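You operate a simulated robot arm through the tools that you are given. There is no shell and no other tool. Be economical: measure what you need, move in short steps, check, and stop when the job is done.

You run a simulated two-armed robot. Do the job below in one go: nothing can be reset, and whatever is moved stays where it is left.

TASK
Slacken mould 47, wet the yellow cloth in vat 3, line the mould and lower the curd block in.
Fine: take the cloth from trolley A. Turn the wooden toggle flat. Press the wet cloth down inside till it opens, then add the curd. The other moulds stay tight and unlined, the other cloths dry, trolley A braked. Leave the curd blocks on the cloth table.

The check looks at the end state, three seconds after you hand in, the way a careful person would. Anything else that was tipped, shoved, dropped, spilled or broken makes it a failure. Flat cloth is picked up by pressing the open fingertips on it (5 to 10 N) and closing them slowly along it; thin cloth reads only 2 to 8 mm in the jaws.

THE ROBOT
Two 7-joint arms with two-finger parallel grippers on one trunk, on a base that drives. Base frame: it is fixed to the floor where the robot stands at the start and does not move with it; the origin is under the middle of the robot, x ahead of it, y to its left, z up; the surface under the hand at the start is at about z = 550. Readings come in mm, degrees, newtons and seconds.
The left shoulder is at the start at [50, 187, 1010], the right one opposite. With the tool pointing down near the work surface each hand reaches from about 100 to 620 mm from the robot's upright axis, wherever it stands, measured 20 degrees to its own side. Places, roughly: copper vat [-2400, 400, 400]; curd block [-750, -1500, 500]; curd block (9x7x6 cm) [2000, 4400, 800]; folded blue cloth, folded white cloth, folded yell [-1000, -1250, 500]; folded white cloth (20x8x4 cm) [2600, 4900, 800]; low trolley [-100, -800, 500]. Payload 3.43 kg a hand.
Tool frame (each hand has its own): the origin (TCP) lies between the finger pads and is the grasp point; the fingertips stand 30 mm ahead of it; z points along the fingers, y is the line along which they close. Largest opening 94 mm; finger width 28, thickness 10; the body of the gripper, 50 by 96 mm, starts 55 mm behind the TCP.
Orientation is told as [roll, pitch, yaw] about the base's x, y, z axes, in that order, counted from this pose: with the fingers straight down and closing along the base's y, the tool's x points along the base's -x, its y along +y and its z along -z.

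THE INTERFACE
- The arms move only by the tool arm_command. It takes "left_series", "right_series" or both (then of equal length, played together; a hand with none holds still); each is a list of rows, each a list of 7 numbers: the shift along the tool's x, y, z in mm, then the turn, a rotation vector about the tool's x, y, z in rad, then the gripper command, from -1 (shut) to 1 (fully open), values between in proportion. In form: [[tx, ty, tz, ax, ay, az, jaw], ...]. A call has 1 to 12 rows; each row is the pose to reach, as a shift and turn from the pose commanded when the call began, along the tool's axes at that moment. Rows are played at 5 a second. More than 50 mm and 8.6 degrees between two rows, or a gripper value outside its range, and nothing of the call is played. A pose out of reach is approached as far as the arm can. The call stops where the force on the tool passes 40 N (or 10 N more than at its start, if that is more) or the arm is blocked; 0.2 s more then pass. Each finger travels about 153 mm/s and halts on what it meets, pressing with about 24 N; the grip force reading is that of the motor and also rises with nothing between the fingers. The clock runs only during rows and for 0.2 s after the last one: add rows that repeat a pose to give the fingers time. It gives the time, the measured TCP pose, the force on the tool (base axes), the opening and the grip force at its end, in the units of the frame above (readings bear some noise), with the torque about the TCP (base axes, N m) and any sound that the robot's microphone picked up.
- Cameras (640 x 400 px; columns grow to the right, rows downward): "scene" is now at [120.7, -64.2, 1157.1]; the picture's right is [-0.72, -0.69, 0.00], its down [-0.40, 0.41, -0.82] and it looks along [0.57, -0.59, -0.57] (base axes); focal length 214 px, centre (320, 200). "left" rides on the left gripper at [76, -14, -102] in its tool frame; the picture's right is [0.18, 0.98, 0.00], its down [-0.75, 0.14, -0.64] and it looks along [-0.63, 0.12, 0.77] (tool axes); focal length 243 px, centre (320, 200). "right" rides on the right gripper at [76, 14, -102] in its tool frame; the picture's right is [-0.18, 0.98, 0.00], its down [-0.75, -0.14, -0.64] and it looks along [-0.63, -0.12, 0.77] (tool axes); focal length 243 px, centre (320, 200). There is no depth. A picture from a camera that has moved, and an enlarged one, comes with that camera's place and axes in the base frame and with its lens. The place of the scene camera against the robot may be out by one fixed shift of up to 18 mm in any direction.
- capture(camera): a new picture of that camera. It takes no simulated time.
- raise_lower(by): slides the trunk up (or, below 0, down) by that many mm; the arms and the scene camera ride with it, the base frame stays. It gives what a move gives, with no picture.
- roll_base(legs): drives the robot by 1 to 6 legs, each [ahead, left, turn to the left] in mm, mm and degrees, along the robot's own axes; the way and the turn of a leg run together, so that a leg with both is an arc; at most 1500 mm and 180 degrees a leg. The arms and the cameras ride along, it lands a little off, and it stops where it bumps. It gives what a move gives.
- aim_head(pan, tilt): turns the head with the scene camera to pan (to the left, within 80 degrees either way) and tilt (down, from -29 to 69), counted from straight ahead of the robot. It gives what a move gives.
- close_up(camera, box): a new picture of the part [left, top, right, bottom] of that camera's present view, enlarged. It takes no simulated time.
- hand_in(): hands the job in; it is judged then, once.

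Go step by step. Nothing tells you exact positions but the pictures and the camera data: compare them with the known pose of the tool, close in by small moves and look again before you grip or let go. The budget is 120 turns and 92 pictures, counting those below and the enlarged ones. Unless the task says otherwise, let go and move clear before handing in.

The tools are called after ">>>" by a JSON object that holds its "name" and its "arguments". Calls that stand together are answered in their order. arm_command: Moves the arms, as the interface text tells. Its arguments: {"type":"object","properties":{"left_series":{"type":"array"},"right_series":{"type":"array"}},"required":[]} The other tools are called the same way: raise_lower (by) slides the trunk up or down; roll_base (legs) drives the base; aim_head (pan, tilt) turns the head that bears the scene camera; capture (camera) takes a picture; close_up (camera, box) takes an enlarged picture of a part of a camera's view; hand_in () hands the job in.

At the start:

```text
time: 0.0
left_position: [340.3, -45.5, 1132.6]
left_ee_rot: [-0.2, 0.0, 0.1]
left_contact_force: [-0.1, 0.0, 0.2]
left_moment: [0.03, -0.01, 0.0]
left_grip_width: 94.0
left_grip_force: 0.1
right_position: [345.1, -438.1, 1088.6]
right_ee_rot: [0.0, 0.0, -0.2]
right_contact_force: [0.3, 0.7, 0.4]
right_moment: [-0.01, -0.06, 0.02]
right_grip_width: 94.0
right_grip_force: 0.1
trunk travel left (down, up): [-225.0, 207.0]
robot x, y, heading: [0.9, -2.2, -0.5]
head pan, tilt: [-46.0, 34.8]
```

scene: 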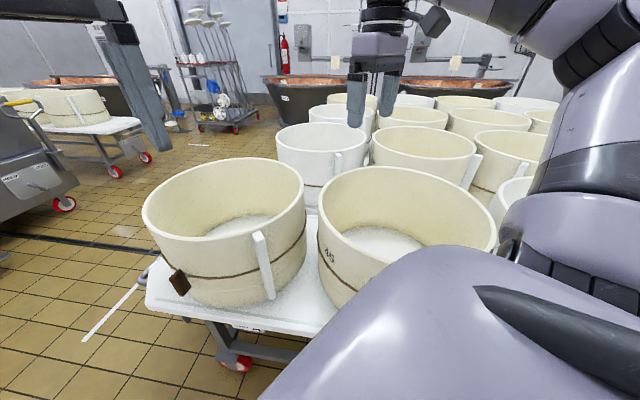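
right: 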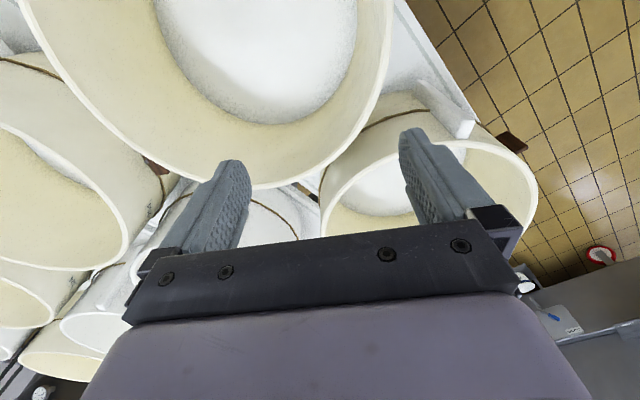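
left: 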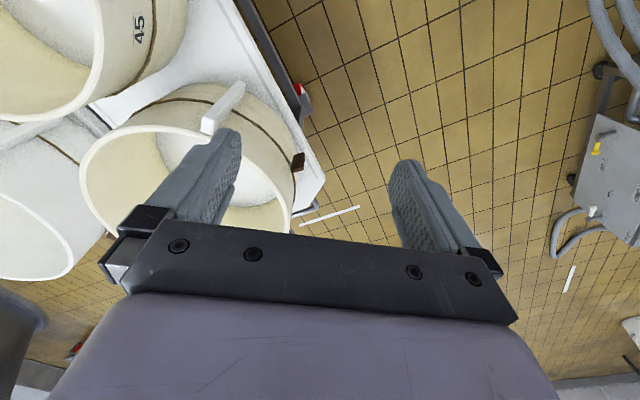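

I see a table of wooden-rimmed moulds (one marked 45) ahead and to the right, with vats beyond and a trolley at the left of the picture. I'll look around with the head first to find mould 47, vat 3 and trolley A.

>>> {"name": "aim_head", "arguments": {"pan": -80, "tilt": 30}}

>>> {"name": "capture", "arguments": {"camera": "scene"}}

>>> {"name": "aim_head", "arguments": {"pan": 0, "tilt": 20}}

>>> {"name": "capture", "arguments": {"camera": "scene"}}

>>> {"name": "aim_head", "arguments": {"pan": 75, "tilt": 20}}

>>> {"name": "capture", "arguments": {"camera": "scene"}}

```text
time: 1.0
left_position: [338.7, -43.8, 1131.7]
left_ee_rot: [-0.3, 0.0, 0.1]
left_contact_force: [0.0, 0.3, -0.5]
left_moment: [0.01, -0.02, 0.02]
left_grip_width: 94.0
left_grip_force: 0.1
right_position: [344.9, -436.9, 1089.5]
right_ee_rot: [0.0, 0.1, -0.1]
right_contact_force: [-0.4, 0.7, 0.4]
right_moment: [-0.04, 0.01, -0.01]
right_grip_width: 94.2
right_grip_force: 0.0
trunk travel left (down, up): [-225.0, 207.0]
robot x, y, heading: [2.6, 3.1, 0.2]
head pan, tilt: [-80.0, 30.0]
```

```text
88 pictures are left
camera scene: at [75.3, -89.9, 1164.6], right [-0.98, -0.17, 0.0], down [-0.09, 0.49, -0.87], along [0.15, -0.85, -0.5], focal length 214 px, centre (320, 200)
```

scene: 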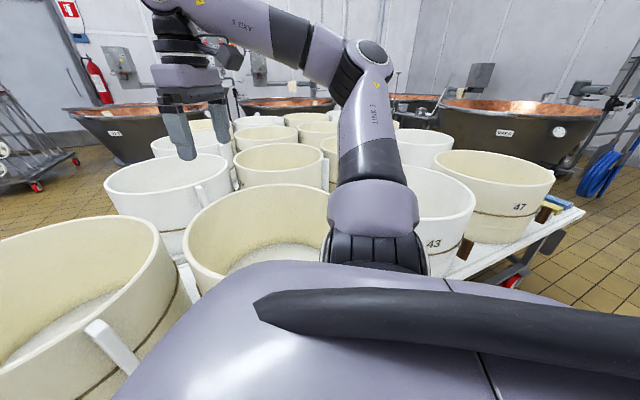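

```text
time: 2.5
left_position: [338.8, -44.5, 1131.3]
left_ee_rot: [0.0, 0.0, 0.1]
left_contact_force: [-0.5, -0.1, 0.1]
left_moment: [0.01, 0.01, 0.03]
left_grip_width: 93.5
left_grip_force: 0.0
right_position: [344.5, -438.2, 1089.1]
right_ee_rot: [0.0, 0.0, 0.0]
right_contact_force: [0.3, -0.8, -0.6]
right_moment: [-0.03, 0.02, -0.01]
right_grip_width: 93.9
right_grip_force: 0.0
trunk travel left (down, up): [-225.0, 207.0]
robot x, y, heading: [1.1, 1.1, -0.1]
head pan, tilt: [0.0, 20.0]
```

```text
87 pictures are left
camera scene: at [152.6, -0.9, 1180.7], right [0.0, -1.0, 0.0], down [-0.34, 0.0, -0.94], along [0.94, 0.0, -0.34], focal length 214 px, centre (320, 200)
```

scene: 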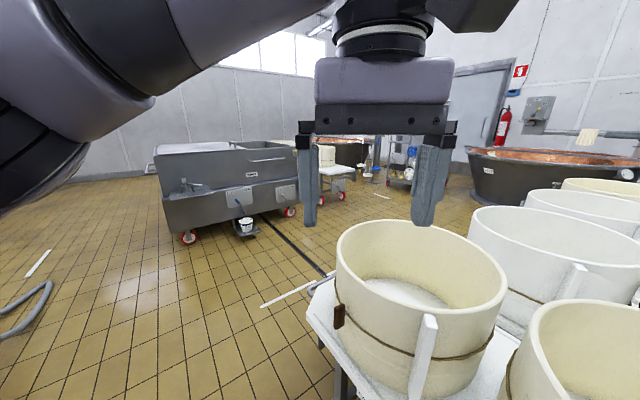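

```text
time: 4.0
left_position: [338.7, -44.7, 1131.8]
left_ee_rot: [0.0, -0.1, 0.1]
left_contact_force: [0.5, -0.3, -0.5]
left_moment: [-0.02, 0.02, -0.04]
left_grip_width: 94.1
left_grip_force: 0.1
right_position: [344.8, -436.7, 1088.5]
right_ee_rot: [-0.1, 0.0, 0.0]
right_contact_force: [0.9, -0.1, -0.3]
right_moment: [-0.03, -0.03, 0.01]
right_grip_width: 94.0
right_grip_force: 0.0
trunk travel left (down, up): [-225.0, 207.0]
robot x, y, heading: [1.8, 3.6, -0.1]
head pan, tilt: [75.0, 20.0]
```

```text
86 pictures are left
camera scene: at [83.7, 89.1, 1180.7], right [0.97, -0.26, 0.0], down [-0.09, -0.33, -0.94], along [0.24, 0.91, -0.34], focal length 214 px, centre (320, 200)
```

scene: 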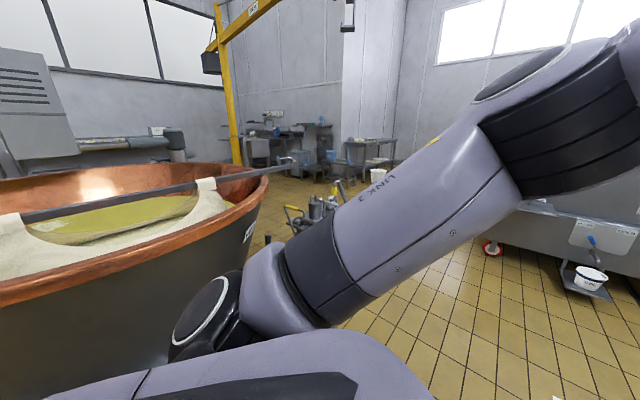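

Mould 47 stands at the rear end of the mould trolley, with coloured cloths beside it; I'll read the labels with enlarged views.

>>> {"name": "aim_head", "arguments": {"pan": -80, "tilt": 25}}

>>> {"name": "close_up", "arguments": {"camera": "scene", "box": [400, 60, 640, 300]}}

>>> {"name": "close_up", "arguments": {"camera": "scene", "box": [50, 80, 350, 230]}}

```text
time: 6.4
left_position: [338.4, -45.4, 1132.2]
left_ee_rot: [-0.1, 0.0, 0.1]
left_contact_force: [0.3, 0.1, 0.0]
left_moment: [0.01, 0.0, -0.02]
left_grip_width: 93.9
left_grip_force: 0.0
right_position: [344.7, -438.2, 1089.5]
right_ee_rot: [0.1, 0.1, 0.0]
right_contact_force: [-0.8, 0.8, 0.3]
right_moment: [0.0, 0.0, 0.0]
right_grip_width: 93.8
right_grip_force: 0.0
trunk travel left (down, up): [-225.0, 207.0]
robot x, y, heading: [1.4, 0.5, -0.1]
head pan, tilt: [-80.0, 25.0]
```

```text
1.67 times, centred on (520, 180) of scene
camera zoom: at [75.5, -91.5, 1172.6], right [-0.98, -0.17, 0.0], down [-0.07, 0.42, -0.91], along [0.16, -0.89, -0.42], focal length 358 px, centre (-13, 233)
```

zoom: 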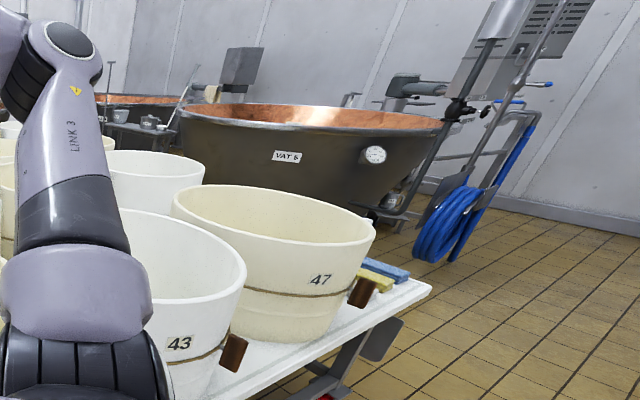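

```text
2.13 times, centred on (200, 155) of scene
camera zoom: at [75.5, -91.5, 1172.6], right [-0.98, -0.17, 0.0], down [-0.07, 0.42, -0.91], along [0.16, -0.89, -0.42], focal length 458 px, centre (576, 296)
```

zoom: 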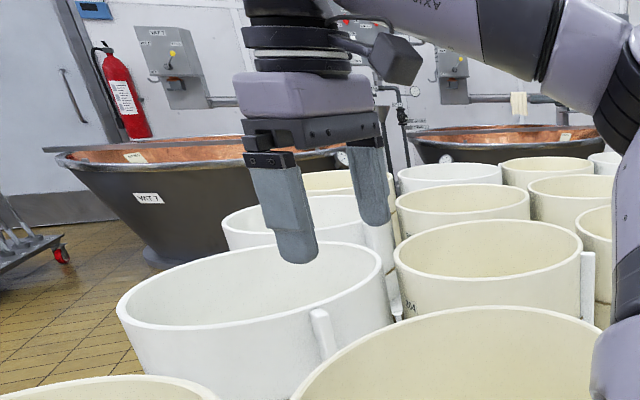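

The mould trolley runs slantwise from about (730, 30) to (-1115, -1260); mould 47 is near (-560, -1100), and cloths lie beyond it at the end. I'll turn right in place to see that end and the vat behind me.

>>> {"name": "roll_base", "arguments": {"legs": [[0, 0, -90]]}}

>>> {"name": "aim_head", "arguments": {"pan": -40, "tilt": 25}}

>>> {"name": "capture", "arguments": {"camera": "scene"}}

>>> {"name": "aim_head", "arguments": {"pan": -80, "tilt": 15}}

>>> {"name": "capture", "arguments": {"camera": "scene"}}

```text
time: 10.7
left_position: [-50.8, -337.7, 1131.2]
left_ee_rot: [-0.1, 0.0, -91.1]
left_contact_force: [0.1, 0.3, -0.8]
left_moment: [0.0, 0.0, 0.01]
left_grip_width: 94.1
left_grip_force: 0.1
right_position: [-444.4, -336.4, 1088.7]
right_ee_rot: [0.0, 0.0, -91.3]
right_contact_force: [0.6, -0.2, 0.1]
right_moment: [-0.01, 0.01, -0.01]
right_grip_width: 94.1
right_grip_force: 0.1
trunk travel left (down, up): [-225.0, 207.0]
robot x, y, heading: [-3.1, 3.0, -91.2]
head pan, tilt: [-80.0, 25.0]
```

```text
time: 11.7
left_position: [-51.2, -339.0, 1130.9]
left_ee_rot: [-0.1, 0.0, -91.1]
left_contact_force: [-0.4, -0.6, 0.1]
left_moment: [-0.01, 0.02, 0.02]
left_grip_width: 94.1
left_grip_force: 0.2
right_position: [-444.4, -335.9, 1088.4]
right_ee_rot: [0.0, -0.1, -91.2]
right_contact_force: [-0.4, -0.8, 0.0]
right_moment: [-0.04, 0.04, 0.0]
right_grip_width: 94.2
right_grip_force: 0.1
trunk travel left (down, up): [-225.0, 207.0]
robot x, y, heading: [0.8, 1.4, -91.2]
head pan, tilt: [-40.0, 25.0]
```

```text
83 pictures are left
camera scene: at [-60.8, -128.5, 1172.6], right [-0.75, 0.66, 0.0], down [0.28, 0.32, -0.91], along [-0.6, -0.68, -0.42], focal length 214 px, centre (320, 200)
```

scene: 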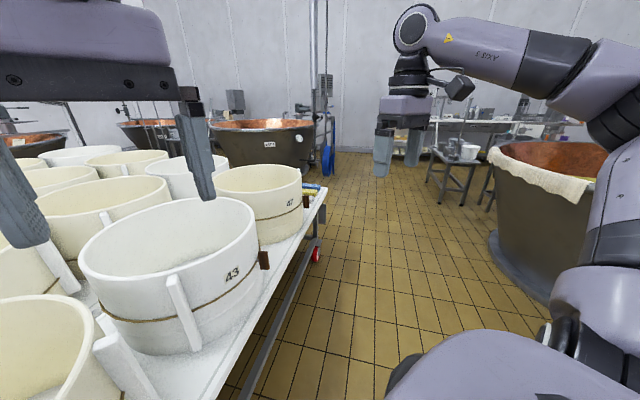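

```text
time: 12.8
left_position: [-50.5, -337.1, 1131.8]
left_ee_rot: [0.0, 0.0, -91.1]
left_contact_force: [0.1, 0.1, -0.6]
left_moment: [-0.04, -0.03, 0.0]
left_grip_width: 94.2
left_grip_force: 0.1
right_position: [-444.8, -335.8, 1088.7]
right_ee_rot: [0.1, -0.1, -91.1]
right_contact_force: [0.2, 0.3, 0.5]
right_moment: [0.03, -0.02, 0.03]
right_grip_width: 94.2
right_grip_force: 0.0
trunk travel left (down, up): [-225.0, 207.0]
robot x, y, heading: [3.8, -1.3, -91.3]
head pan, tilt: [-80.0, 15.0]
```

```text
82 pictures are left
camera scene: at [-92.4, -73.6, 1188.8], right [-0.15, 0.99, 0.0], down [0.26, 0.04, -0.97], along [-0.95, -0.15, -0.26], focal length 214 px, centre (320, 200)
```

scene: 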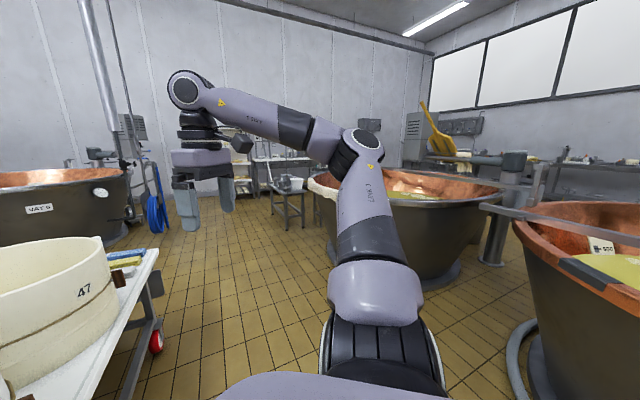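

Two vats lie on the other side of the aisle (one with a cloth on its rim). I'll turn to follow the aisle along the trolley, drive towards its end, and look again.

>>> {"name": "roll_base", "arguments": {"legs": [[0, 0, -54], [600, 0, 0]]}}

>>> {"name": "aim_head", "arguments": {"pan": 20, "tilt": 35}}

>>> {"name": "capture", "arguments": {"camera": "scene"}}

>>> {"name": "aim_head", "arguments": {"pan": -60, "tilt": 20}}

>>> {"name": "capture", "arguments": {"camera": "scene"}}

```text
time: 18.6
left_position: [-793.5, -520.7, 1130.6]
left_ee_rot: [-0.1, 0.0, -143.9]
left_contact_force: [0.2, 0.6, 0.3]
left_moment: [0.01, 0.02, -0.03]
left_grip_width: 93.8
left_grip_force: 0.0
right_position: [-1029.1, -204.9, 1088.0]
right_ee_rot: [0.1, 0.0, -144.1]
right_contact_force: [-0.5, -0.5, 0.2]
right_moment: [-0.03, 0.04, -0.03]
right_grip_width: 94.2
right_grip_force: 0.1
trunk travel left (down, up): [-225.0, 207.0]
robot x, y, heading: [-489.8, -358.6, -143.9]
head pan, tilt: [-80.0, 15.0]
```

```text
time: 20.4
left_position: [-792.0, -520.2, 1132.0]
left_ee_rot: [-0.1, 0.1, -143.9]
left_contact_force: [-0.1, 0.2, -0.2]
left_moment: [-0.01, -0.01, 0.03]
left_grip_width: 94.2
left_grip_force: 0.1
right_position: [-1029.6, -205.3, 1088.9]
right_ee_rot: [0.0, 0.0, -144.1]
right_contact_force: [0.0, -0.3, 0.9]
right_moment: [0.0, 0.01, -0.02]
right_grip_width: 93.8
right_grip_force: 0.1
trunk travel left (down, up): [-225.0, 207.0]
robot x, y, heading: [-490.4, -358.8, -144.2]
head pan, tilt: [20.0, 35.0]
```

```text
81 pictures are left
camera scene: at [-588.4, -464.5, 1156.8], right [-0.83, 0.56, 0.0], down [0.32, 0.48, -0.82], along [-0.46, -0.68, -0.57], focal length 214 px, centre (320, 200)
```

scene: 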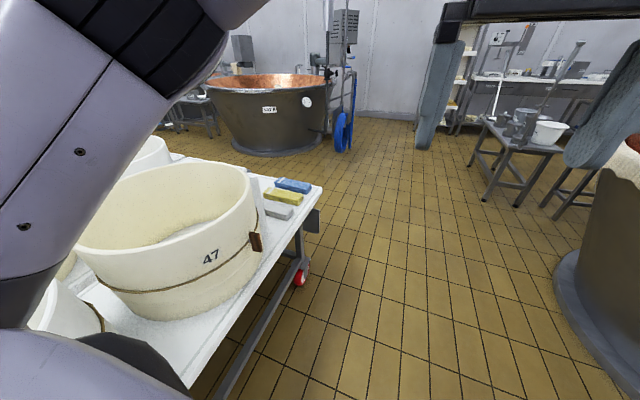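

```text
time: 21.9
left_position: [-793.2, -520.5, 1132.1]
left_ee_rot: [-0.2, 0.0, -143.8]
left_contact_force: [0.1, -0.8, 0.2]
left_moment: [0.05, 0.01, 0.05]
left_grip_width: 94.2
left_grip_force: 0.1
right_position: [-1028.5, -205.5, 1088.8]
right_ee_rot: [0.0, 0.0, -144.1]
right_contact_force: [0.4, 0.1, -0.1]
right_moment: [-0.04, 0.01, 0.03]
right_grip_width: 93.9
right_grip_force: 0.0
trunk travel left (down, up): [-225.0, 207.0]
robot x, y, heading: [-494.2, -355.3, -143.8]
head pan, tilt: [-60.0, 20.0]
```

```text
80 pictures are left
camera scene: at [-624.1, -353.7, 1180.7], right [0.41, 0.91, 0.0], down [0.31, -0.14, -0.94], along [-0.86, 0.38, -0.34], focal length 214 px, centre (320, 200)
```

scene: 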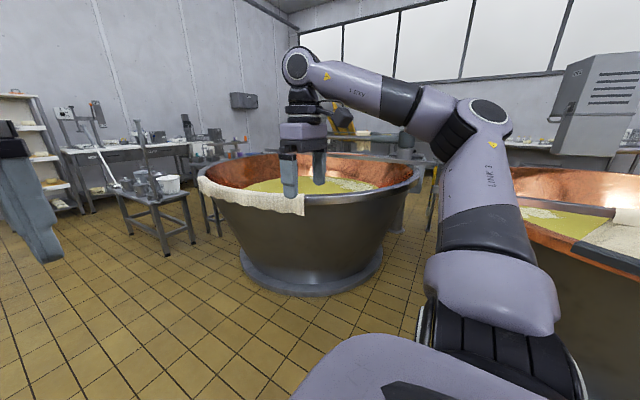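

Blue, yellow and white cloths lie in a row beyond mould 47, whose brown toggle is on the aisle side. Vat labels are still unclear, so I'll enlarge the view.

>>> {"name": "close_up", "arguments": {"camera": "scene", "box": [180, 80, 440, 300]}}

>>> {"name": "aim_head", "arguments": {"pan": -80, "tilt": 10}}

>>> {"name": "capture", "arguments": {"camera": "scene"}}

>>> {"name": "aim_head", "arguments": {"pan": 20, "tilt": 35}}

>>> {"name": "close_up", "arguments": {"camera": "scene", "box": [180, 140, 360, 300]}}

```text
1.82 times, centred on (310, 190) of scene
camera zoom: at [-624.1, -353.7, 1180.7], right [0.41, 0.91, 0.0], down [0.31, -0.14, -0.94], along [-0.86, 0.38, -0.34], focal length 390 px, centre (338, 218)
```

zoom: 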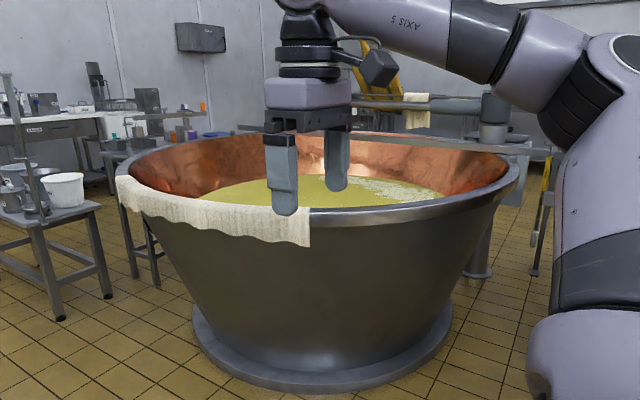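

```text
time: 22.7
left_position: [-793.6, -520.1, 1131.7]
left_ee_rot: [0.0, 0.1, -143.9]
left_contact_force: [-0.3, 0.2, 0.6]
left_moment: [-0.01, 0.01, -0.03]
left_grip_width: 94.1
left_grip_force: 0.1
right_position: [-1028.9, -205.3, 1089.1]
right_ee_rot: [0.1, 0.0, -144.1]
right_contact_force: [0.2, 0.4, 0.1]
right_moment: [-0.02, 0.01, -0.01]
right_grip_width: 94.2
right_grip_force: 0.0
trunk travel left (down, up): [-225.0, 207.0]
robot x, y, heading: [-493.5, -355.8, -144.1]
head pan, tilt: [-80.0, 10.0]
```

```text
78 pictures are left
camera scene: at [-606.0, -327.0, 1196.9], right [0.69, 0.72, 0.0], down [0.13, -0.12, -0.98], along [-0.71, 0.68, -0.17], focal length 214 px, centre (320, 200)
```

scene: 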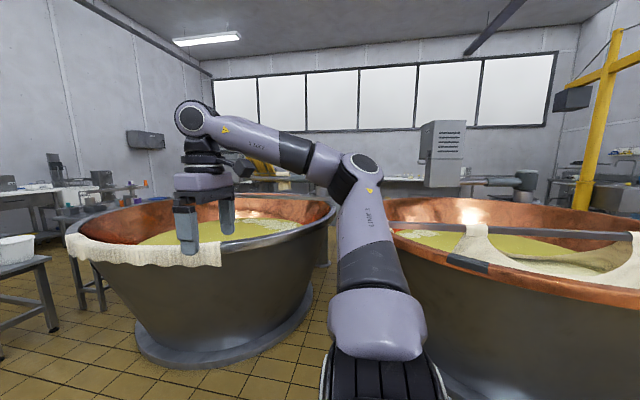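

```text
time: 24.5
left_position: [-793.4, -519.8, 1131.9]
left_ee_rot: [-0.1, 0.0, -143.9]
left_contact_force: [-0.2, 0.0, 0.8]
left_moment: [-0.02, -0.02, 0.03]
left_grip_width: 94.0
left_grip_force: 0.0
right_position: [-1028.2, -205.4, 1088.5]
right_ee_rot: [0.0, 0.0, -144.2]
right_contact_force: [0.0, 0.7, -0.2]
right_moment: [0.01, -0.03, -0.01]
right_grip_width: 94.2
right_grip_force: 0.0
trunk travel left (down, up): [-225.0, 207.0]
robot x, y, heading: [-493.0, -355.9, -144.0]
head pan, tilt: [20.0, 35.0]
```

```text
2.50 times, centred on (270, 220) of scene
camera zoom: at [-588.4, -464.5, 1156.8], right [-0.83, 0.56, 0.0], down [0.32, 0.48, -0.82], along [-0.46, -0.68, -0.57], focal length 536 px, centre (445, 150)
```

zoom: 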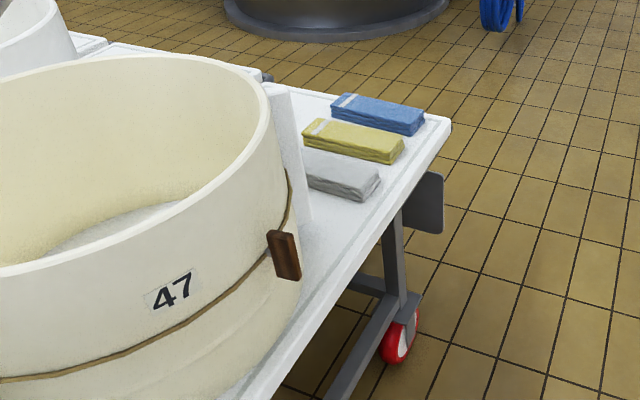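

The cloths (yellow in the middle near (-930, -1290)) and mould 47 (centre near (-500, -1115), toggle near (-690, -1000)) are located roughly. I'll drive on beside mould 47, turn to face the trolley, and inspect the toggle.

>>> {"name": "roll_base", "arguments": {"legs": [[390, -100, 0], [0, 0, 89]]}}

>>> {"name": "aim_head", "arguments": {"pan": -15, "tilt": 50}}

>>> {"name": "capture", "arguments": {"camera": "scene"}}

>>> {"name": "capture", "arguments": {"camera": "right"}}

```text
time: 30.9
left_position: [-694.4, -795.4, 1131.5]
left_ee_rot: [-0.1, -0.1, -53.1]
left_contact_force: [0.9, -0.5, -0.5]
left_moment: [0.02, 0.01, -0.01]
left_grip_width: 93.9
left_grip_force: 0.1
right_position: [-1006.6, -1036.5, 1088.5]
right_ee_rot: [-0.1, 0.1, -53.2]
right_contact_force: [-0.1, 0.4, 0.6]
right_moment: [-0.01, 0.03, 0.01]
right_grip_width: 93.7
right_grip_force: 0.1
trunk travel left (down, up): [-225.0, 207.0]
robot x, y, heading: [-862.7, -496.8, -53.3]
head pan, tilt: [20.0, 35.0]
```

```text
time: 31.9
left_position: [-695.5, -796.3, 1131.7]
left_ee_rot: [-0.1, 0.0, -53.2]
left_contact_force: [-0.1, 0.5, -0.2]
left_moment: [0.01, 0.01, -0.01]
left_grip_width: 93.9
left_grip_force: 0.0
right_position: [-1005.6, -1036.5, 1089.6]
right_ee_rot: [0.1, 0.0, -53.2]
right_contact_force: [0.1, -0.1, 0.0]
right_moment: [0.01, 0.01, 0.02]
right_grip_width: 94.0
right_grip_force: 0.1
trunk travel left (down, up): [-225.0, 207.0]
robot x, y, heading: [-859.6, -504.6, -53.2]
head pan, tilt: [-15.0, 50.0]
```

```text
76 pictures are left
camera scene: at [-798.2, -616.8, 1135.1], right [-0.93, -0.37, 0.0], down [-0.29, 0.71, -0.64], along [0.24, -0.6, -0.77], focal length 214 px, centre (320, 200)
```

scene: 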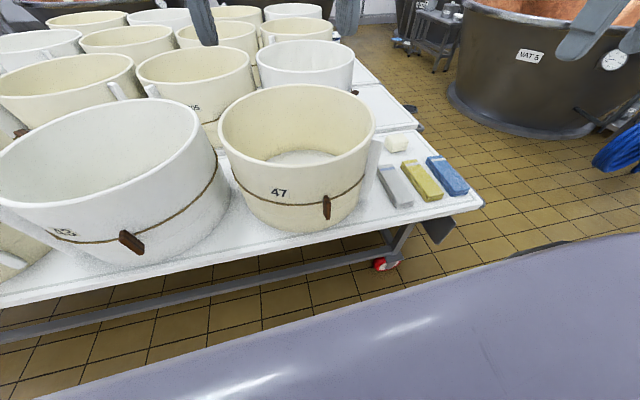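

```text
75 pictures are left
camera right: at [-1040.9, -966.8, 1191.5], right [0.9, 0.44, 0.0], down [0.34, -0.69, 0.64], along [0.28, -0.58, -0.77], focal length 243 px, centre (320, 200)
```

right: 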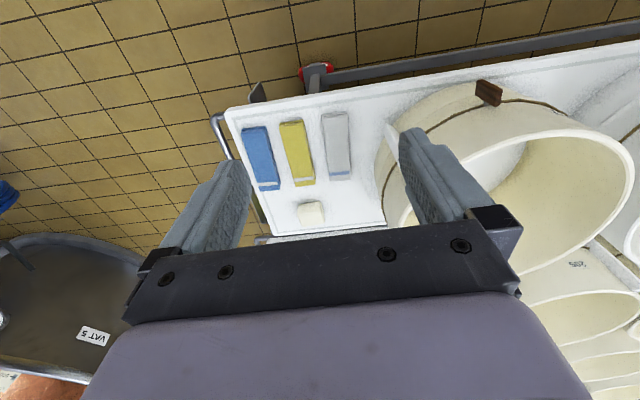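

The vat beyond the trolley's end bears a label that reads like "VAT 3", "5" or "6"; I'll enlarge it and mould 47's toggle.

>>> {"name": "close_up", "arguments": {"camera": "scene", "box": [480, 20, 600, 95]}}

>>> {"name": "close_up", "arguments": {"camera": "scene", "box": [210, 80, 490, 280]}}

```text
5.33 times, centred on (540, 58) of scene
camera zoom: at [-798.2, -616.8, 1135.1], right [-0.93, -0.37, 0.0], down [-0.29, 0.71, -0.64], along [0.24, -0.6, -0.77], focal length 1144 px, centre (-853, 960)
```

zoom: 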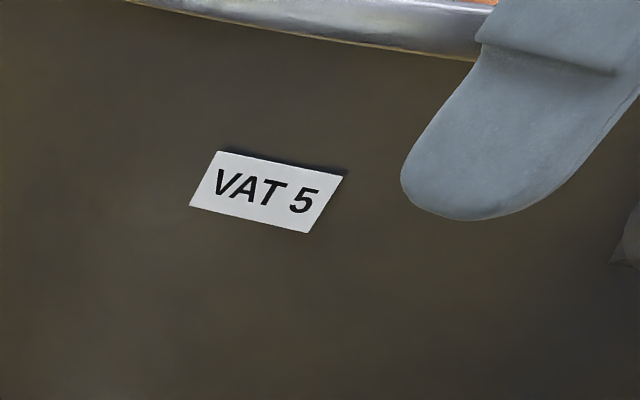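

```text
2.00 times, centred on (350, 180) of scene
camera zoom: at [-798.2, -616.8, 1135.1], right [-0.93, -0.37, 0.0], down [-0.29, 0.71, -0.64], along [0.24, -0.6, -0.77], focal length 429 px, centre (260, 240)
```

zoom: 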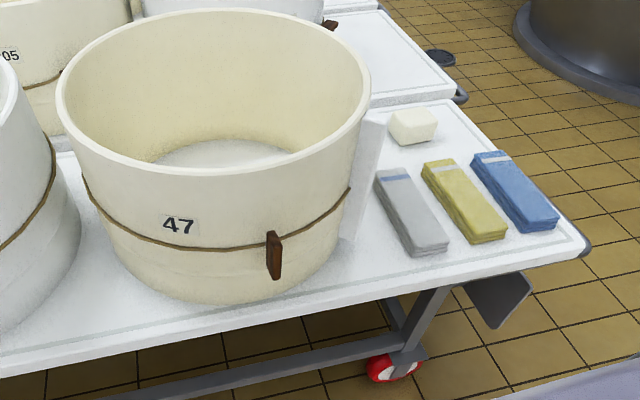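

The far vat is VAT 5, so vat 3 must be elsewhere (likely the one near (-2400, 400); I'll verify later). Mould 47's toggle stands upright near (-677, -955, 677); I'll back off a little, move the left hand aside, and bring the right hand level to grasp it from the front.

>>> {"name": "roll_base", "arguments": {"legs": [[-80, 0, 0]]}}

>>> {"name": "arm_command", "arguments": {"right_series": [[-7, 18, 9, 0, -0.143, 0, 1], [-15, 36, 18, 0, -0.286, 0, 1], [-22, 55, 27, 0, -0.428, 0, 1], [-29, 73, 36, 0, -0.571, 0, 1], [-36, 91, 45, 0, -0.714, 0, 1], [-44, 109, 55, 0, -0.857, 0, 1], [-51, 127, 64, 0, -1.0, 0, 1], [-58, 145, 73, 0, -1.142, 0, 1], [-65, 164, 82, 0, -1.285, 0, 1], [-73, 182, 91, 0, -1.428, 0, 1], [-80, 200, 100, 0, -1.571, 0, 1]], "left_series": [[0, 25, 0, 0, 0, 0, 1], [0, 50, 0, 0, 0, 0, 1], [0, 75, 0, 0, 0, 0, 1], [0, 100, 0, 0, 0, 0, 1], [0, 125, 0, 0, 0, 0, 1], [0, 150, 0, 0, 0, 0, 1], [0, 175, 0, 0, 0, 0, 1], [0, 200, 0, 0, 0, 0, 1], [0, 220, 0, 0, 0, 0, 1], [0, 240, 0, 0, 0, 0, 1], [0, 250, 0, 0, 0, 0, 1]]}}

>>> {"name": "capture", "arguments": {"camera": "right"}}

>>> {"name": "capture", "arguments": {"camera": "scene"}}

```text
time: 32.9
left_position: [-742.1, -731.7, 1131.2]
left_ee_rot: [-0.1, -0.1, -53.0]
left_contact_force: [-0.7, 0.7, 0.0]
left_moment: [0.02, 0.01, 0.01]
left_grip_width: 94.3
left_grip_force: 0.0
right_position: [-1053.8, -973.0, 1090.0]
right_ee_rot: [0.0, 0.0, -53.2]
right_contact_force: [-0.5, 0.1, 0.6]
right_moment: [-0.02, 0.0, -0.01]
right_grip_width: 93.8
right_grip_force: 0.0
trunk travel left (down, up): [-225.0, 207.0]
robot x, y, heading: [-908.1, -432.4, -52.9]
head pan, tilt: [-15.0, 50.0]
```

```text
time: 35.3
left_position: [-539.9, -580.7, 1131.6]
left_ee_rot: [-0.3, -0.1, -53.0]
left_contact_force: [0.3, 0.3, 0.3]
left_moment: [-0.06, 0.05, 0.01]
left_grip_width: 94.2
left_grip_force: 0.1
right_position: [-820.9, -934.4, 1049.2]
right_ee_rot: [-8.8, -87.9, -44.4]
right_contact_force: [0.4, 0.3, 1.1]
right_moment: [0.02, 0.04, 0.0]
right_grip_width: 94.0
right_grip_force: 0.0
right hand out of reach, approached as far as the arm can: row 8, 9, 10, 11
trunk travel left (down, up): [-225.0, 207.0]
robot x, y, heading: [-913.8, -430.8, -53.2]
head pan, tilt: [-15.0, 50.0]
```

```text
72 pictures are left
camera right: at [-872.8, -841.2, 977.9], right [0.79, 0.58, 0.18], down [-0.48, 0.41, 0.78], along [0.38, -0.7, 0.6], focal length 243 px, centre (320, 200)
```

right: 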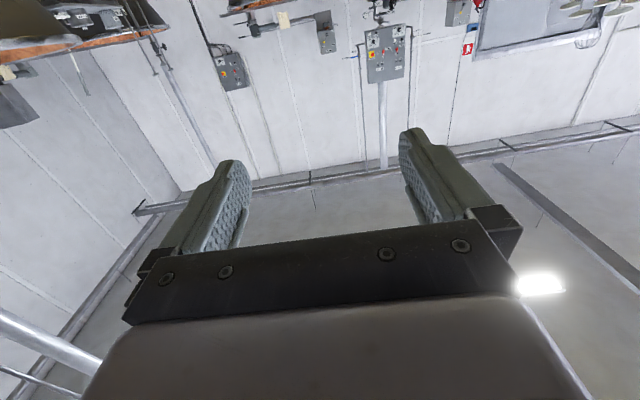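

```text
71 pictures are left
camera scene: at [-843.9, -551.6, 1135.2], right [-0.93, -0.37, 0.0], down [-0.29, 0.71, -0.64], along [0.24, -0.6, -0.77], focal length 214 px, centre (320, 200)
```

scene: 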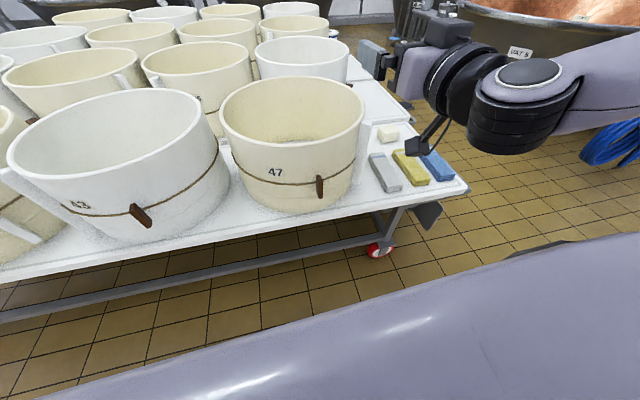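

The hand is level but at the limit of reach this high up; lower down it should fit better. I'll lower it in front of the trolley edge and check the reached pose.

>>> {"name": "arm_command", "arguments": {"right_series": [[40, 0, 0, 0, 0, 0, 1], [80, 0, 0, 0, 0, 0, 1], [120, 0, 0, 0, 0, 0, 1], [160, 0, 0, 0, 0, 0, 1], [200, 0, 0, 0, 0, 0, 1], [200, 0, 0, 0, 0, 0, 1]]}}

>>> {"name": "capture", "arguments": {"camera": "scene"}}

```text
time: 36.7
left_position: [-542.9, -581.6, 1131.1]
left_ee_rot: [-0.1, 0.0, -53.0]
left_contact_force: [-0.1, -0.1, -0.5]
left_moment: [0.02, -0.03, -0.03]
left_grip_width: 93.8
left_grip_force: 0.1
right_position: [-824.0, -935.9, 1048.5]
right_ee_rot: [-3.7, -87.7, -49.7]
right_contact_force: [-0.6, 0.0, 0.0]
right_moment: [0.01, 0.04, 0.01]
right_grip_width: 94.1
right_grip_force: 0.0
right hand out of reach, approached as far as the arm can: row 1, 2, 3, 4, 5, 6
trunk travel left (down, up): [-225.0, 207.0]
robot x, y, heading: [-907.8, -429.7, -53.2]
head pan, tilt: [-15.0, 50.0]
```

```text
70 pictures are left
camera scene: at [-845.9, -553.3, 1135.1], right [-0.93, -0.37, 0.0], down [-0.28, 0.71, -0.64], along [0.24, -0.6, -0.77], focal length 214 px, centre (320, 200)
```

scene: 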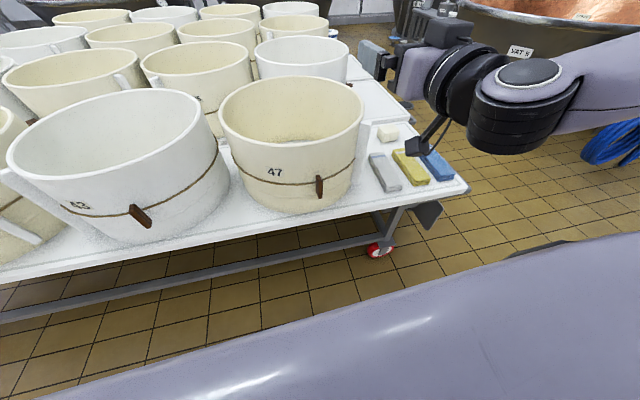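

Level and low together is out of the wrist's range, so I'll use a 45-degree downward pitch instead and push or pinch the toggle from there.

>>> {"name": "arm_command", "arguments": {"right_series": [[0, 0, 0, 0, 0.131, 0, 1], [0, 0, 0, 0, 0.262, 0, 1], [0, 0, 0, 0, 0.393, 0, 1], [0, 0, 0, 0, 0.524, 0, 1], [0, 0, 0, 0, 0.655, 0, 1], [0, 0, 0, 0, 0.785, 0, 1], [0, 0, 0, 0, 0.785, 0, 1]]}}

>>> {"name": "capture", "arguments": {"camera": "right"}}

```text
time: 38.3
left_position: [-543.7, -582.3, 1132.7]
left_ee_rot: [-0.1, 0.1, -53.1]
left_contact_force: [0.3, -0.9, 0.3]
left_moment: [0.01, -0.01, 0.01]
left_grip_width: 94.1
left_grip_force: 0.2
right_position: [-819.2, -938.4, 1051.9]
right_ee_rot: [0.0, -45.0, -53.2]
right_contact_force: [-0.4, -0.4, -1.1]
right_moment: [-0.03, 0.01, 0.0]
right_grip_width: 93.8
right_grip_force: 0.0
trunk travel left (down, up): [-225.0, 207.0]
robot x, y, heading: [-907.9, -432.0, -52.9]
head pan, tilt: [-15.0, 50.0]
```

```text
69 pictures are left
camera right: at [-883.6, -829.3, 1070.3], right [0.87, 0.48, 0.13], down [-0.07, -0.15, 0.99], along [0.5, -0.86, -0.1], focal length 243 px, centre (320, 200)
```

right: 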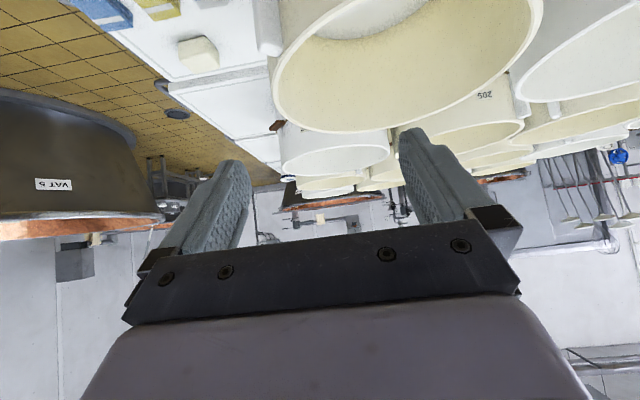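

The 45-degree pose is reached cleanly. I'll bring the hand to about 90 mm short of the toggle and look.

>>> {"name": "arm_command", "arguments": {"right_series": [[24, 13, 31, 0, 0, 0, 1], [49, 26, 61, 0, 0, 0, 1], [73, 39, 92, 0, 0, 0, 1], [98, 52, 122, 0, 0, 0, 1], [122, 65, 153, 0, 0, 0, 1], [146, 77, 184, 0, 0, 0, 1], [171, 90, 214, 0, 0, 0, 1], [195, 103, 245, 0, 0, 0, 1], [195, 103, 245, 0, 0, 0, 1]]}}

>>> {"name": "capture", "arguments": {"camera": "right"}}

>>> {"name": "close_up", "arguments": {"camera": "scene", "box": [220, 60, 460, 260]}}

```text
time: 40.3
left_position: [-542.2, -581.5, 1131.5]
left_ee_rot: [-0.1, 0.0, -53.2]
left_contact_force: [0.8, -0.4, -0.6]
left_moment: [0.0, -0.03, 0.0]
left_grip_width: 93.9
left_grip_force: 0.0
right_position: [-769.2, -926.4, 786.7]
right_ee_rot: [0.0, -45.0, -53.3]
right_contact_force: [0.2, 0.0, 0.0]
right_moment: [0.0, -0.01, 0.02]
right_grip_width: 94.1
right_grip_force: 0.0
right hand out of reach, approached as far as the arm can: row 6, 7, 8, 9
trunk travel left (down, up): [-225.0, 207.0]
robot x, y, heading: [-912.5, -431.7, -53.1]
head pan, tilt: [-15.0, 50.0]
```

```text
68 pictures are left
camera right: at [-833.5, -817.1, 805.7], right [0.86, 0.48, 0.13], down [-0.07, -0.15, 0.99], along [0.5, -0.86, -0.1], focal length 243 px, centre (320, 200)
```

right: 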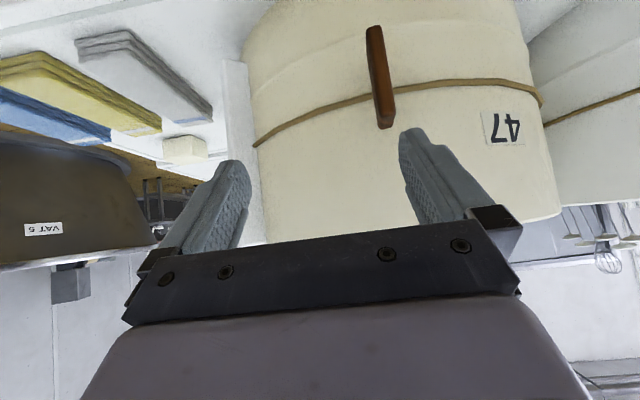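

```text
2.00 times, centred on (340, 160) of scene
camera zoom: at [-845.9, -553.4, 1135.1], right [-0.93, -0.37, 0.0], down [-0.28, 0.71, -0.64], along [0.24, -0.6, -0.77], focal length 429 px, centre (280, 280)
```

zoom: 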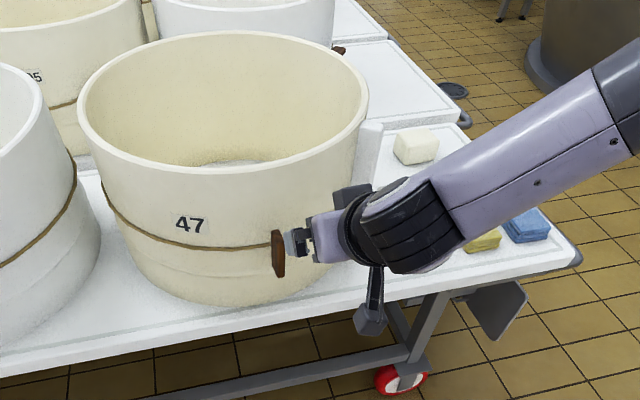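

The toggle is an upright slat about 80 mm tall, centred near (-683, -951, 690). I'll lower the trunk so the tilted hand can get to that height, with fingers shut, to push the top of it over sideways.

>>> {"name": "raise_lower", "arguments": {"by": -120}}

```text
time: 41.8
left_position: [-543.4, -581.6, 1011.2]
left_ee_rot: [-0.2, 0.0, -53.1]
left_contact_force: [0.0, 0.3, 1.4]
left_moment: [0.02, 0.0, -0.02]
left_grip_width: 93.9
left_grip_force: 0.0
right_position: [-770.0, -926.4, 667.1]
right_ee_rot: [0.0, -44.9, -53.3]
right_contact_force: [-0.6, 0.4, -1.0]
right_moment: [0.02, 0.0, 0.0]
right_grip_width: 94.1
right_grip_force: 0.1
trunk travel left (down, up): [-105.0, 327.0]
robot x, y, heading: [-909.6, -436.3, -53.0]
head pan, tilt: [-15.0, 50.0]
```

I'll move to a point just in front of and left of the toggle's top, fingers closing on the way.

>>> {"name": "arm_command", "arguments": {"right_series": [[-16, 24, -18, 0, 0, 0, 0.2], [-33, 48, -37, 0, 0, 0, -0.6], [-49, 72, -55, 0, 0, 0, -1], [-49, 72, -55, 0, 0, 0, -1], [-49, 72, -55, 0, 0, 0, -1]]}}

>>> {"name": "capture", "arguments": {"camera": "right"}}

>>> {"name": "close_up", "arguments": {"camera": "scene", "box": [240, 60, 440, 220]}}

```text
time: 43.0
left_position: [-543.1, -581.8, 1013.1]
left_ee_rot: [0.0, 0.0, -53.1]
left_contact_force: [-0.5, 0.8, -0.6]
left_moment: [0.02, 0.02, 0.01]
left_grip_width: 94.3
left_grip_force: 0.0
right_position: [-733.9, -890.5, 750.9]
right_ee_rot: [0.1, -45.0, -53.2]
right_contact_force: [0.1, -0.3, -0.2]
right_moment: [-0.03, -0.04, 0.01]
right_grip_width: 0.1
right_grip_force: 24.1
right hand out of reach, approached as far as the arm can: row 1, 2, 3, 4, 5
trunk travel left (down, up): [-105.0, 327.0]
robot x, y, heading: [-909.3, -434.3, -53.5]
head pan, tilt: [-15.0, 50.0]
```

```text
66 pictures are left
camera right: at [-798.8, -781.5, 769.7], right [0.86, 0.48, 0.13], down [-0.07, -0.15, 0.99], along [0.5, -0.86, -0.1], focal length 243 px, centre (320, 200)
```

right: 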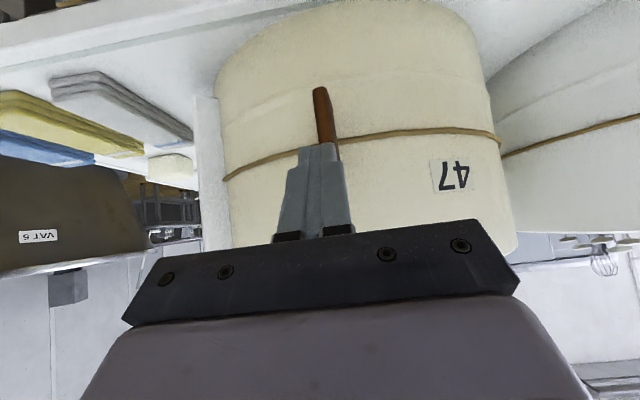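

```text
2.50 times, centred on (340, 140) of scene
camera zoom: at [-845.9, -553.3, 1015.1], right [-0.93, -0.37, 0.0], down [-0.28, 0.71, -0.64], along [0.24, -0.6, -0.77], focal length 536 px, centre (270, 350)
```

zoom: 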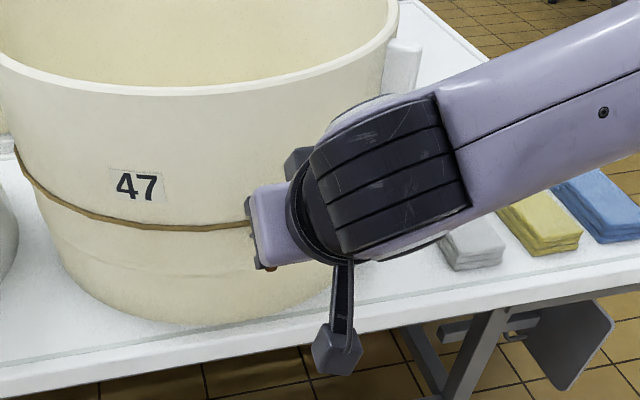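

The clipping is because the arm is folded too tightly (wrist too near the shoulder). I'll back the base off 170 mm, open the fingers, and then level the hand, which should become reachable.

>>> {"name": "roll_base", "arguments": {"legs": [[-170, 0, 0]]}}

>>> {"name": "arm_command", "arguments": {"right_series": [[0, 0, 8, 0, -0.131, 0, -0.5], [0, 0, 16, 0, -0.262, 0, 0], [0, 0, 24, 0, -0.393, 0, 0.2], [0, 0, 32, 0, -0.524, 0, 0.2], [0, 0, 40, 0, -0.655, 0, 0.2], [0, 0, 48, 0, -0.785, 0, 0.2], [0, 0, 48, 0, -0.785, 0, 0.2]]}}

>>> {"name": "capture", "arguments": {"camera": "right"}}

>>> {"name": "capture", "arguments": {"camera": "scene"}}

```text
time: 44.5
left_position: [-643.6, -448.3, 1012.8]
left_ee_rot: [-0.1, 0.0, -52.9]
left_contact_force: [-0.2, -0.1, -0.2]
left_moment: [0.03, 0.02, 0.01]
left_grip_width: 94.0
left_grip_force: 0.0
right_position: [-833.1, -757.0, 751.7]
right_ee_rot: [0.0, -45.0, -53.2]
right_contact_force: [-0.5, 0.8, 0.1]
right_moment: [0.0, 0.06, -0.03]
right_grip_width: 0.1
right_grip_force: 23.7
trunk travel left (down, up): [-105.0, 327.0]
robot x, y, heading: [-1010.8, -298.8, -53.2]
head pan, tilt: [-15.0, 50.0]
```

```text
time: 46.1
left_position: [-643.9, -448.7, 1012.7]
left_ee_rot: [-0.1, 0.0, -53.0]
left_contact_force: [0.8, -0.2, -0.2]
left_moment: [0.02, 0.01, 0.01]
left_grip_width: 93.9
left_grip_force: 0.1
right_position: [-843.6, -782.5, 877.4]
right_ee_rot: [-0.1, -85.9, -54.3]
right_contact_force: [-0.6, 0.3, 0.2]
right_moment: [0.0, 0.03, 0.0]
right_grip_width: 56.3
right_grip_force: 0.1
right hand out of reach, approached as far as the arm can: row 1, 2, 3, 4, 5, 6, 7
trunk travel left (down, up): [-105.0, 327.0]
robot x, y, heading: [-1011.0, -300.8, -53.2]
head pan, tilt: [-15.0, 50.0]
```

```text
64 pictures are left
camera right: at [-895.3, -686.5, 808.4], right [0.81, 0.56, 0.18], down [-0.46, 0.39, 0.8], along [0.38, -0.73, 0.57], focal length 243 px, centre (320, 200)
```

right: 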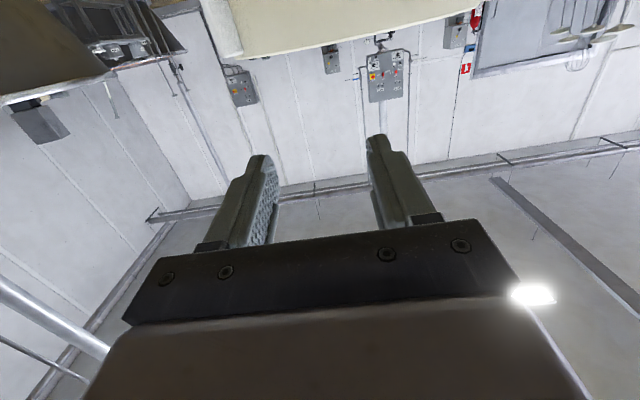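

```text
63 pictures are left
camera scene: at [-945.8, -419.7, 1015.1], right [-0.93, -0.37, 0.0], down [-0.29, 0.71, -0.64], along [0.24, -0.6, -0.77], focal length 214 px, centre (320, 200)
```

scene: 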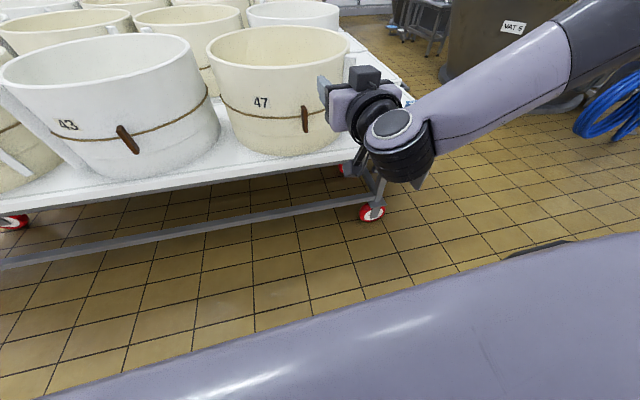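

The mechanism is the same: the arm needs to be extended further. I'll push the level hand forwards and down towards the toggle, stopping about 75 mm short.

>>> {"name": "arm_command", "arguments": {"right_series": [[0, 0, 40, 0, 0, 0, 0.2], [0, 2, 80, 0, 0, 0, 0.2], [20, 4, 110, 0, 0, 0, 0.2], [55, 5, 130, 0, 0, 0, 0.2], [90, 6, 145, 0, 0, 0, 0.2], [125, 8, 150, 0, 0, 0, 0.2], [160, 9, 152, 0, 0, 0, 0.2], [187, 10, 154, 0, 0, 0, 0.2], [187, 10, 154, 0, 0, 0, 0.2]]}}

>>> {"name": "capture", "arguments": {"camera": "right"}}

>>> {"name": "close_up", "arguments": {"camera": "scene", "box": [200, 20, 440, 180]}}

```text
time: 48.1
left_position: [-642.6, -447.7, 1011.5]
left_ee_rot: [-0.2, -0.1, -53.0]
left_contact_force: [-0.2, -0.4, 0.0]
left_moment: [-0.01, -0.01, -0.03]
left_grip_width: 94.2
left_grip_force: 0.2
right_position: [-791.8, -867.0, 889.4]
right_ee_rot: [-0.2, -84.6, -54.5]
right_contact_force: [-0.8, -0.3, -0.4]
right_moment: [0.02, 0.02, 0.04]
right_grip_width: 56.6
right_grip_force: 0.1
right hand out of reach, approached as far as the arm can: row 1, 2, 3, 4, 5, 6, 7, 8, 9
trunk travel left (down, up): [-105.0, 327.0]
robot x, y, heading: [-1010.5, -299.7, -53.4]
head pan, tilt: [-15.0, 50.0]
```

```text
62 pictures are left
camera right: at [-844.4, -770.1, 822.9], right [0.81, 0.56, 0.18], down [-0.44, 0.38, 0.81], along [0.38, -0.74, 0.56], focal length 243 px, centre (320, 200)
```

right: 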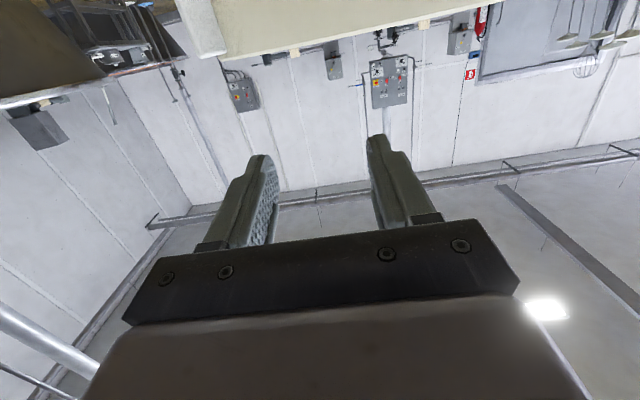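

```text
2.50 times, centred on (320, 100) of scene
camera zoom: at [-945.8, -419.8, 1015.1], right [-0.93, -0.37, 0.0], down [-0.29, 0.71, -0.64], along [0.24, -0.6, -0.77], focal length 536 px, centre (320, 450)
```

zoom: 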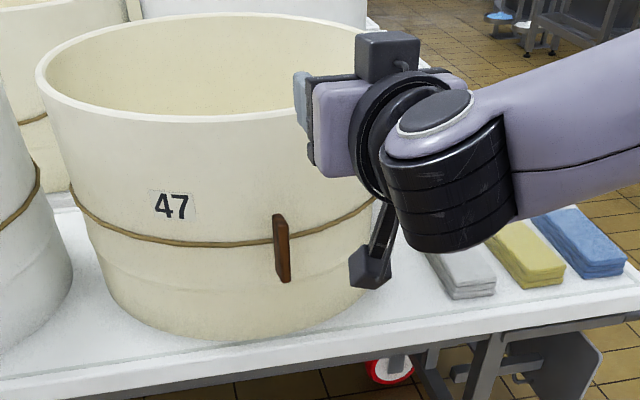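

A level hand cannot go below shoulder height. I'll use the 45-degree pitch now that the base is further back, and see whether it reaches the spot in front of the toggle's upper end.

>>> {"name": "arm_command", "arguments": {"right_series": [[10, 5, 5, 0, 0.1, 0, -0.5], [25, 12, 12, 0, 0.2, 0, -1], [40, 20, 20, 0, 0.3, 0, -1], [58, 28, 28, 0, 0.4, 0, -1], [80, 35, 40, 0, 0.5, 0, -1], [105, 45, 50, 0, 0.6, 0, -1], [125, 50, 60, 0, 0.69, 0, -1], [143, 55, 69, 0, 0.69, 0, -1], [143, 55, 69, 0, 0.69, 0, -1]]}}

>>> {"name": "capture", "arguments": {"camera": "right"}}

```text
time: 50.1
left_position: [-643.6, -448.5, 1011.9]
left_ee_rot: [-0.2, -0.1, -53.0]
left_contact_force: [0.1, -0.1, 0.3]
left_moment: [0.0, 0.0, -0.01]
left_grip_width: 94.1
left_grip_force: 0.1
right_position: [-798.8, -883.5, 769.8]
right_ee_rot: [0.1, -46.2, -54.3]
right_contact_force: [0.6, 0.3, 0.7]
right_moment: [-0.02, 0.0, 0.0]
right_grip_width: 0.3
right_grip_force: 24.4
right hand out of reach, approached as far as the arm can: row 2, 3, 4, 5, 6, 7, 8, 9
trunk travel left (down, up): [-105.0, 327.0]
robot x, y, heading: [-1006.6, -298.2, -53.0]
head pan, tilt: [-15.0, 50.0]
```

```text
60 pictures are left
camera right: at [-862.1, -771.2, 786.2], right [0.87, 0.47, 0.13], down [-0.08, -0.13, 0.99], along [0.48, -0.87, -0.07], focal length 243 px, centre (320, 200)
```

right: 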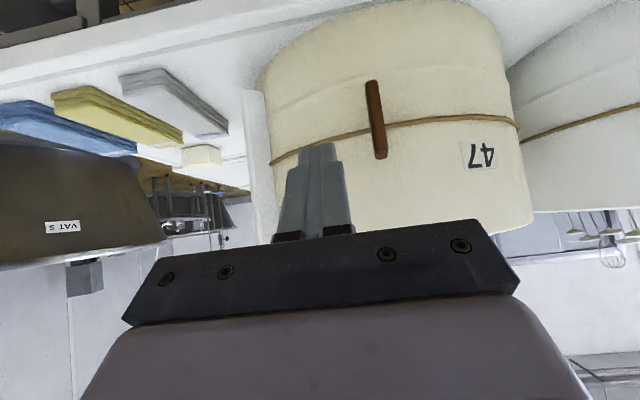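

A steep 45-degree pitch is also limited here; a 30-degree tilt will clear the mould wall well enough for a push. I'll draw the hand back, set the 30-degree tilt, drive forward again, and check.

>>> {"name": "arm_command", "arguments": {"right_series": [[24, 0, -25, 0, 0.056, 0, -1], [48, 0, -50, 0, 0.112, 0, -1], [72, 0, -75, 0, 0.168, 0, -1], [96, 0, -100, 0, 0.224, 0, -1], [120, 0, -125, 0, 0.282, 0, -1], [120, 0, -125, 0, 0.282, 0, -1]]}}

>>> {"name": "roll_base", "arguments": {"legs": [[150, 0, 0]]}}

```text
time: 51.5
left_position: [-643.0, -448.4, 1012.0]
left_ee_rot: [-0.2, 0.0, -53.0]
left_contact_force: [-0.3, -0.1, 0.1]
left_moment: [-0.01, 0.01, -0.01]
left_grip_width: 94.1
left_grip_force: 0.0
right_position: [-902.5, -739.7, 769.1]
right_ee_rot: [0.0, -30.1, -54.3]
right_contact_force: [-0.3, -0.1, -0.5]
right_moment: [0.01, -0.01, -0.04]
right_grip_width: 0.0
right_grip_force: 23.9
trunk travel left (down, up): [-105.0, 327.0]
robot x, y, heading: [-1004.6, -301.0, -53.0]
head pan, tilt: [-15.0, 50.0]
```

```text
time: 52.9
left_position: [-554.2, -570.2, 1011.6]
left_ee_rot: [0.0, 0.0, -53.3]
left_contact_force: [0.3, 0.1, -0.2]
left_moment: [0.02, -0.01, -0.03]
left_grip_width: 94.0
left_grip_force: 0.1
right_position: [-813.4, -859.7, 767.9]
right_ee_rot: [0.0, -30.0, -54.7]
right_contact_force: [1.2, 0.7, -0.4]
right_moment: [-0.03, 0.01, 0.0]
right_grip_width: 0.2
right_grip_force: 24.2
trunk travel left (down, up): [-105.0, 327.0]
robot x, y, heading: [-923.3, -420.1, -53.2]
head pan, tilt: [-15.0, 50.0]
```

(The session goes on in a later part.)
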